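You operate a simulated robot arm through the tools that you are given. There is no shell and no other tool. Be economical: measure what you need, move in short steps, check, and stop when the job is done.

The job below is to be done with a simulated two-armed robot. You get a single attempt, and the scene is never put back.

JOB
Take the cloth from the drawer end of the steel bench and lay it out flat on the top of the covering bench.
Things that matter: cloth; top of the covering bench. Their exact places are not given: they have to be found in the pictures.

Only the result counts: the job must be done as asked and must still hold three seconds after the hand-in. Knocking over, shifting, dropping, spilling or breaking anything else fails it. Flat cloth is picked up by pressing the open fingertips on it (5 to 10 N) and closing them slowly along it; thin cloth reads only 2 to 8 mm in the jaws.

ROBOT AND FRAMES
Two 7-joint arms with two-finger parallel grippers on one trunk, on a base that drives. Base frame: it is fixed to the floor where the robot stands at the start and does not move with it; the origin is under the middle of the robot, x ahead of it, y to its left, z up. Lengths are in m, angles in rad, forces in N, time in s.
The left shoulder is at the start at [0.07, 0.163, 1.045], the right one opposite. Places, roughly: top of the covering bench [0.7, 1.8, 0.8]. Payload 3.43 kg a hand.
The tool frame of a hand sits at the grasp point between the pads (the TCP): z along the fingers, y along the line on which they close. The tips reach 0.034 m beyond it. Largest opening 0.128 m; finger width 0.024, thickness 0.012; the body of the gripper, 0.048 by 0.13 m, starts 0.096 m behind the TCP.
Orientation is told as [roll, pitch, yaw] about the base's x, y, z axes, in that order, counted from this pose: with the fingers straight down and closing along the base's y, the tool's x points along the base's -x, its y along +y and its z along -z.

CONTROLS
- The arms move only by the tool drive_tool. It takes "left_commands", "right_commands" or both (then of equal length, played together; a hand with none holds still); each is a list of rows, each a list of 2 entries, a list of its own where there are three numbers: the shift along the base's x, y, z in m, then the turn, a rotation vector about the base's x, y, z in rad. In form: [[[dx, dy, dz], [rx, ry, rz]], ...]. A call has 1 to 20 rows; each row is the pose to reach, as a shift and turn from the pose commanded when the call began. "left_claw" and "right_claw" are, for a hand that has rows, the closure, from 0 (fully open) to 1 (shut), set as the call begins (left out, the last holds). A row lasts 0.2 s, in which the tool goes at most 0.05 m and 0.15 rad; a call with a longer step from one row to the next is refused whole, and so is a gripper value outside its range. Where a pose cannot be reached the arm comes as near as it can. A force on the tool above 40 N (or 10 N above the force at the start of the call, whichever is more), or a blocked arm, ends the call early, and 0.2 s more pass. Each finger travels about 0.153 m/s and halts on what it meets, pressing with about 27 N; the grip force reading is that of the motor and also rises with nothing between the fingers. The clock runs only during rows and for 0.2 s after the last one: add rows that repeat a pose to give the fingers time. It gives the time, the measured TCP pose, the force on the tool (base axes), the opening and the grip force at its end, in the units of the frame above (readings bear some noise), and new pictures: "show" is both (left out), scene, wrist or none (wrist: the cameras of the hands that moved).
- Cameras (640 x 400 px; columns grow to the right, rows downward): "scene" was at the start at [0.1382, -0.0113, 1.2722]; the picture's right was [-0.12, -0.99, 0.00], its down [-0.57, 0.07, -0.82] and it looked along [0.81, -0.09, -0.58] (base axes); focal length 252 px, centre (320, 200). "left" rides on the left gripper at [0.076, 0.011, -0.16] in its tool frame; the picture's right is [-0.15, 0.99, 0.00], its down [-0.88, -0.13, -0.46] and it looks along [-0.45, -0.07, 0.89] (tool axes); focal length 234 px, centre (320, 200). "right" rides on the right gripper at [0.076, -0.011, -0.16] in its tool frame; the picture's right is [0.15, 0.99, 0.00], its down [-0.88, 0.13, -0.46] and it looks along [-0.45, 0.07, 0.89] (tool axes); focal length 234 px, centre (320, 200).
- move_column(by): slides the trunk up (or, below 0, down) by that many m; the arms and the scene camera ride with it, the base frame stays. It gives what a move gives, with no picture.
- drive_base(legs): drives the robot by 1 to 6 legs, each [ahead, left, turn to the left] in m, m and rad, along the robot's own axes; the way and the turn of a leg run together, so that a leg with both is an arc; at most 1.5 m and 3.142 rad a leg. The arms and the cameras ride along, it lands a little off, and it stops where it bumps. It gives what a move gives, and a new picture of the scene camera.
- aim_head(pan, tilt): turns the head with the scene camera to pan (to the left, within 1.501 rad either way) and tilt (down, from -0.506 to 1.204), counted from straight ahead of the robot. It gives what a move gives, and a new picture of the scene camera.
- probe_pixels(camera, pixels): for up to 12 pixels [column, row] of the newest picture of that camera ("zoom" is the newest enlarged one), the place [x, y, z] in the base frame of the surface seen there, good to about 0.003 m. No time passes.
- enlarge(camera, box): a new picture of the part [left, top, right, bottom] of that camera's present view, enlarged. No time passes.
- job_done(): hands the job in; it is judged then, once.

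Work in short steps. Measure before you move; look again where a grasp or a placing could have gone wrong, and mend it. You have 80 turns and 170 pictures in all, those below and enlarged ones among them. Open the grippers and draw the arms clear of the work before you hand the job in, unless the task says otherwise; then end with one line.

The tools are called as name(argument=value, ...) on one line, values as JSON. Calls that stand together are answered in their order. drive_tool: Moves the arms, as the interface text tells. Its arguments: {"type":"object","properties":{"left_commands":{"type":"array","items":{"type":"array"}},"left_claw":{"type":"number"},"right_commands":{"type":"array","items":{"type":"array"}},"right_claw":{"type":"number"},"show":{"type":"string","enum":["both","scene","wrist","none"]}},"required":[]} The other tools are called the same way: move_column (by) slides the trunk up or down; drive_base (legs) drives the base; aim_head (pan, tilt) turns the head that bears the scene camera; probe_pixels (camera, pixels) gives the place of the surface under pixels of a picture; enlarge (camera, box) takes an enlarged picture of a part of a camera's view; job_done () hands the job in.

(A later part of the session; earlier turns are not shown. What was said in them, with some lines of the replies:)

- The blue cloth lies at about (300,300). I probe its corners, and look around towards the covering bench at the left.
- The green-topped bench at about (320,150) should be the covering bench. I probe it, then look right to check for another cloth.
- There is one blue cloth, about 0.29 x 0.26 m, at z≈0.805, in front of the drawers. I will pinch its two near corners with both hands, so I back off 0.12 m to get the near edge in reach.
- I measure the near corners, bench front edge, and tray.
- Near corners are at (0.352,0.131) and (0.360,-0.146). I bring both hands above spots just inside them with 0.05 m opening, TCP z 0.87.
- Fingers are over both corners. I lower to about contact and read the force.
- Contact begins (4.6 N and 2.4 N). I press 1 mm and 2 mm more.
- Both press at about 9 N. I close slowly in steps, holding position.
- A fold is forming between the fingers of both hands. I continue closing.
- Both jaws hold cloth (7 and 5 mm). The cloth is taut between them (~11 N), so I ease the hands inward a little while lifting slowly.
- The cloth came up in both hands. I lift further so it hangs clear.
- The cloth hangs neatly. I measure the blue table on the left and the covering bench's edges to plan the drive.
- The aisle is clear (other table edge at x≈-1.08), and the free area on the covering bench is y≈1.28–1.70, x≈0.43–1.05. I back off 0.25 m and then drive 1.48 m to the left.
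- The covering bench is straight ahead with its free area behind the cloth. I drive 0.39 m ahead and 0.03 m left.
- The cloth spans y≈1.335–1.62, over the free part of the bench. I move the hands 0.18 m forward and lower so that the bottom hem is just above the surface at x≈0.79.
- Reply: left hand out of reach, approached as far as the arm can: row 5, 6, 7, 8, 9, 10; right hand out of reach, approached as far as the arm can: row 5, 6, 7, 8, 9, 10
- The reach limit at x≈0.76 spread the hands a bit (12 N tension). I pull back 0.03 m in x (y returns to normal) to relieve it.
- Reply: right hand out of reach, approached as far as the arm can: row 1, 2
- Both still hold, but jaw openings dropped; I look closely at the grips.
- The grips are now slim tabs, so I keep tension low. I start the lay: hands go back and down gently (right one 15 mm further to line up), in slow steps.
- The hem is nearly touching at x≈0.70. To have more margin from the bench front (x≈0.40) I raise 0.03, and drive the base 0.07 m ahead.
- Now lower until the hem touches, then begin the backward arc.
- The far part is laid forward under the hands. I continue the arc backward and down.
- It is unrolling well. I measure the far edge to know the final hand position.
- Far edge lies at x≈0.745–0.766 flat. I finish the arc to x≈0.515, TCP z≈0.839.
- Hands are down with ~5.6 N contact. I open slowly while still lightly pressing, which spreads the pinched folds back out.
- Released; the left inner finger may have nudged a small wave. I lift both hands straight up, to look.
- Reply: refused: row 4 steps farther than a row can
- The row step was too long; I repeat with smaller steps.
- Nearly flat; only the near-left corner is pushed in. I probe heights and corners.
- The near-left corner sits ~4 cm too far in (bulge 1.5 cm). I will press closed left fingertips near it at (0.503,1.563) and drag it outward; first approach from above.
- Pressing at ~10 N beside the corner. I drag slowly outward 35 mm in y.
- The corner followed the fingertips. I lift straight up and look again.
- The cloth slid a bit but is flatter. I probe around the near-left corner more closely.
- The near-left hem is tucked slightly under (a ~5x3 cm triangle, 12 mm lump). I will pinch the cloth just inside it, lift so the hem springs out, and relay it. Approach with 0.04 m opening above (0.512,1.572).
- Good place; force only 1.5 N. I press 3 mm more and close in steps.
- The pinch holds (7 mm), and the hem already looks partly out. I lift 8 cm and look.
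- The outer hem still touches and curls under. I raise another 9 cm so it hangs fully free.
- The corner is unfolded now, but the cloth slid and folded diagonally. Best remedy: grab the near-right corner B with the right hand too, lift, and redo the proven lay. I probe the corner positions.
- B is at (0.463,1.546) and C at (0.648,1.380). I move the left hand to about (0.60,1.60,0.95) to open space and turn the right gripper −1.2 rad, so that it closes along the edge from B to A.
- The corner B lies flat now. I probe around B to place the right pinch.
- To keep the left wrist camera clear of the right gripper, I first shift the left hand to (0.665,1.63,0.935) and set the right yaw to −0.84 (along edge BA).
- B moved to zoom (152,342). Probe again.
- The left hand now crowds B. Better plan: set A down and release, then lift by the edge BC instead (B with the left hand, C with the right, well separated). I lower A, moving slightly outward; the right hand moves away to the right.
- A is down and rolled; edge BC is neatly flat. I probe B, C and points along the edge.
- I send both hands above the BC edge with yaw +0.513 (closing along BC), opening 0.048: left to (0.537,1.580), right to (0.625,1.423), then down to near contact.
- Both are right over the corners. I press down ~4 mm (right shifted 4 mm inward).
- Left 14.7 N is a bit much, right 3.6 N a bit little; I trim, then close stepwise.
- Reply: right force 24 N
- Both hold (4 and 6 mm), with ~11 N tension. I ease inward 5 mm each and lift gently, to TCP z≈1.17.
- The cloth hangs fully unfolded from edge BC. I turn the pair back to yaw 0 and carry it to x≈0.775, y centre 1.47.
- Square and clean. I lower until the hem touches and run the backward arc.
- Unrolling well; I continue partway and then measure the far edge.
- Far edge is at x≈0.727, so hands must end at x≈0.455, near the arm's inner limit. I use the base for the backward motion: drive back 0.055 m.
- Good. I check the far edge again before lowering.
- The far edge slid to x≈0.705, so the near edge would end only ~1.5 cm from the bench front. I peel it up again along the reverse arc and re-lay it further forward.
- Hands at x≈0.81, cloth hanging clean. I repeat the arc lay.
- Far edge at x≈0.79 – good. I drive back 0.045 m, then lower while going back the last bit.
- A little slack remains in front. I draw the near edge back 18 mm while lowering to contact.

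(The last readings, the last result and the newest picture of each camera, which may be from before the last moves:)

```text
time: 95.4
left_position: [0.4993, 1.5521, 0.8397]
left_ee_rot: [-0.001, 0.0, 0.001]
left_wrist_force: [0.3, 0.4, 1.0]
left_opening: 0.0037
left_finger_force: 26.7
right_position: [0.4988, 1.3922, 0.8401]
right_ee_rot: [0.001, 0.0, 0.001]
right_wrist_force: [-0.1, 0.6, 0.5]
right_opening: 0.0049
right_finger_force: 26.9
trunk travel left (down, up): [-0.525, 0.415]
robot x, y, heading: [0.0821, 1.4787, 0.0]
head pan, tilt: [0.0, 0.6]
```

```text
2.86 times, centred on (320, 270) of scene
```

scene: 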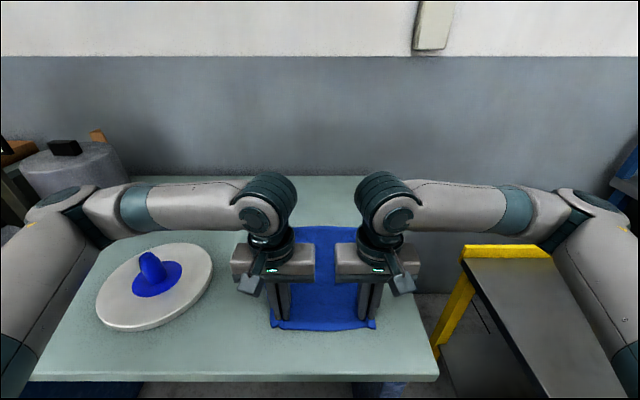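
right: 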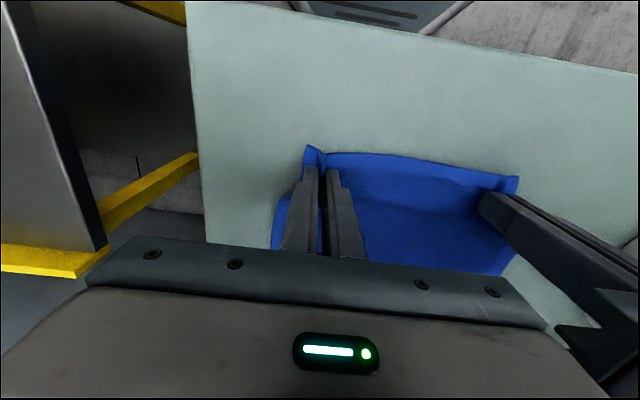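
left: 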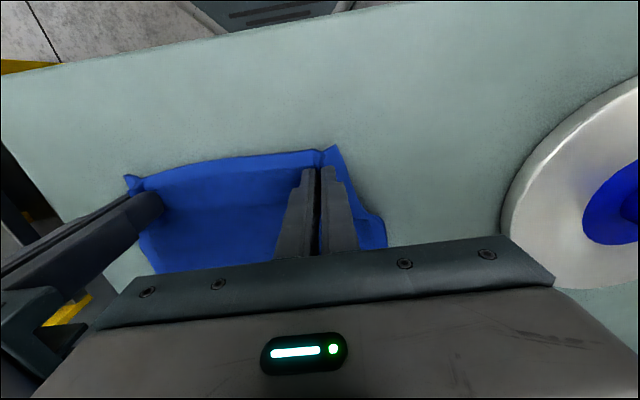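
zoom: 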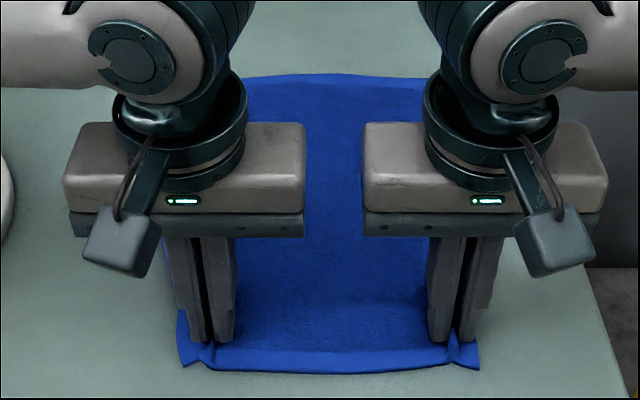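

Flat now with the near edge at x≈0.48. I open just 2 cm at zero contact force, then lift straight up.

drive_tool(left_commands=[[[0, 0, 0], [0, 0, 0]], [[0, 0, 0], [0, 0, 0]]], right_commands=[[[0, 0, 0], [0, 0, 0]], [[0, 0, 0], [0, 0, 0]]], left_claw=0.86, right_claw=0.86, show="none")

drive_tool(left_commands=[[[0, 0, 0.01], [0, 0, 0]], [[0, 0, 0.03], [0, 0, 0]], [[0, 0, 0.065], [0, 0, 0]], [[0, 0.01, 0.1], [0, 0, 0]], [[0, 0.03, 0.135], [0, 0, 0]], [[0, 0.06, 0.165], [0, 0, 0]], [[0, 0.09, 0.195], [0, 0, 0]], [[0, 0.12, 0.225], [0, 0, 0]]], right_commands=[[[0, 0, 0.01], [0, 0, 0]], [[0, 0, 0.03], [0, 0, 0]], [[0, 0, 0.065], [0, 0, 0]], [[0, -0.01, 0.1], [0, 0, 0]], [[0, -0.03, 0.135], [0, 0, 0]], [[0, -0.06, 0.165], [0, 0, 0]], [[0, -0.09, 0.195], [0, 0, 0]], [[0, -0.12, 0.225], [0, 0, 0]]], show="scene")

enlarge(camera="scene", box=[220, 200, 420, 340])

```text
time: 96.0
left_position: [0.4994, 1.5538, 0.8399]
left_ee_rot: [-0.001, 0.001, -0.001]
left_wrist_force: [-1.1, -1.1, 1.2]
left_opening: 0.0177
left_finger_force: 0.2
right_position: [0.4995, 1.3921, 0.8408]
right_ee_rot: [-0.001, -0.001, 0.0]
right_wrist_force: [-0.3, 0.0, 0.0]
right_opening: 0.0177
right_finger_force: 0.0
trunk travel left (down, up): [-0.525, 0.415]
robot x, y, heading: [0.0827, 1.481, 0.008]
head pan, tilt: [0.0, 0.6]
```

```text
time: 97.8
left_position: [0.4984, 1.6754, 1.065]
left_ee_rot: [-0.001, -0.001, 0.0]
left_wrist_force: [-0.2, -0.7, -0.2]
left_opening: 0.0181
left_finger_force: 0.0
right_position: [0.4952, 1.2682, 1.0645]
right_ee_rot: [-0.001, -0.001, -0.001]
right_wrist_force: [-0.3, -0.4, 0.6]
right_opening: 0.0181
right_finger_force: 0.0
trunk travel left (down, up): [-0.525, 0.415]
robot x, y, heading: [0.0813, 1.4799, 0.001]
head pan, tilt: [0.0, 0.6]
```

scene: 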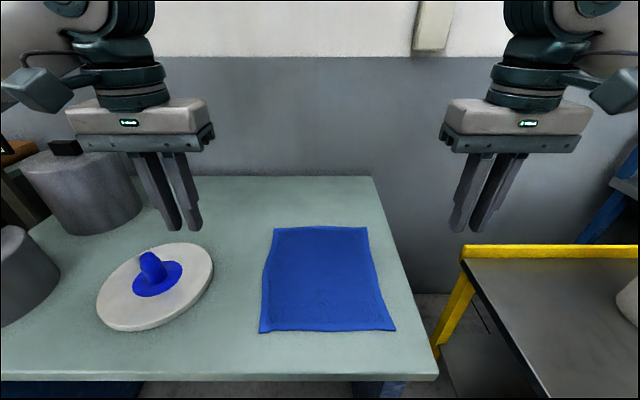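

```text
2.86 times, centred on (320, 270) of scene
```

zoom: 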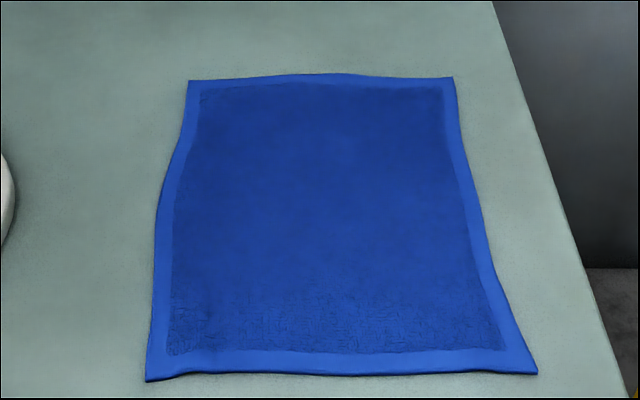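

The cloth lies perfectly flat. I verify heights and corner positions.

probe_pixels(camera="zoom", pixels=[[190, 83], [450, 80], [533, 370], [149, 378], [320, 372], [160, 230], [480, 230], [320, 220], [185, 350], [500, 340], [200, 320], [330, 76]])

drive_tool(left_commands=[[[-0.02, 0.02, 0.03], [0, 0, 0]], [[-0.04, 0.03, 0.05], [0, 0, 0]], [[-0.04, 0.03, 0.05], [0, 0, 0]]], right_commands=[[[-0.02, -0.02, 0.03], [0, 0, 0]], [[-0.04, -0.03, 0.05], [0, 0, 0]], [[-0.04, -0.03, 0.05], [0, 0, 0]]], left_claw=0, right_claw=0, show="scene")

```text
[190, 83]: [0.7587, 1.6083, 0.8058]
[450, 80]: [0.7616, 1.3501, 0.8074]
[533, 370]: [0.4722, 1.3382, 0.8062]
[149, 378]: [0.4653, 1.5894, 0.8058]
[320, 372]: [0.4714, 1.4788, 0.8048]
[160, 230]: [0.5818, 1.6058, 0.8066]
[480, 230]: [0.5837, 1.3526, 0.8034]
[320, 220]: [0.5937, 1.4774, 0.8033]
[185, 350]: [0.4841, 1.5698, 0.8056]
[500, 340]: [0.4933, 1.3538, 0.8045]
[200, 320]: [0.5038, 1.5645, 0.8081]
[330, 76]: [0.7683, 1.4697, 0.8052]
```

```text
time: 98.6
left_position: [0.4582, 1.7023, 1.1133]
left_ee_rot: [0.0, 0.003, 0.0]
left_wrist_force: [0.2, 0.1, 0.1]
left_opening: 0.1279
left_finger_force: 0.1
right_position: [0.4589, 1.2403, 1.1127]
right_ee_rot: [0.0, 0.003, 0.001]
right_wrist_force: [-0.2, 0.0, 1.0]
right_opening: 0.1282
right_finger_force: 0.1
trunk travel left (down, up): [-0.525, 0.415]
robot x, y, heading: [0.0823, 1.4823, 0.005]
head pan, tilt: [0.0, 0.6]
```

scene: 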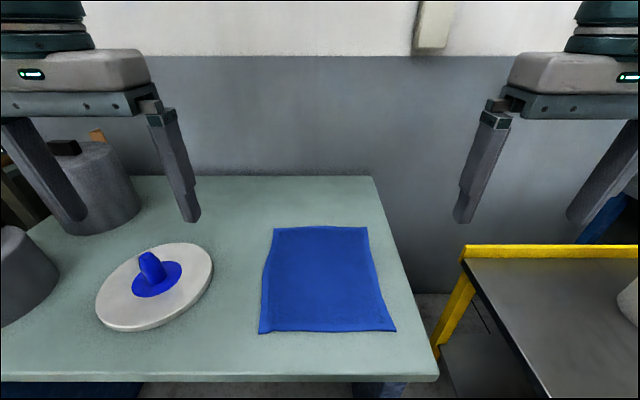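

The cloth is flat on the covering bench (z within 0.803–0.808, full 0.29 x 0.25 m size). The grippers are open and clear, so I hand in.

job_done()

```text
The job is handed in.
```

The blue cloth now lies flat at full size on top of the covering bench. Both grippers are open and clear of it, and the job is handed in.
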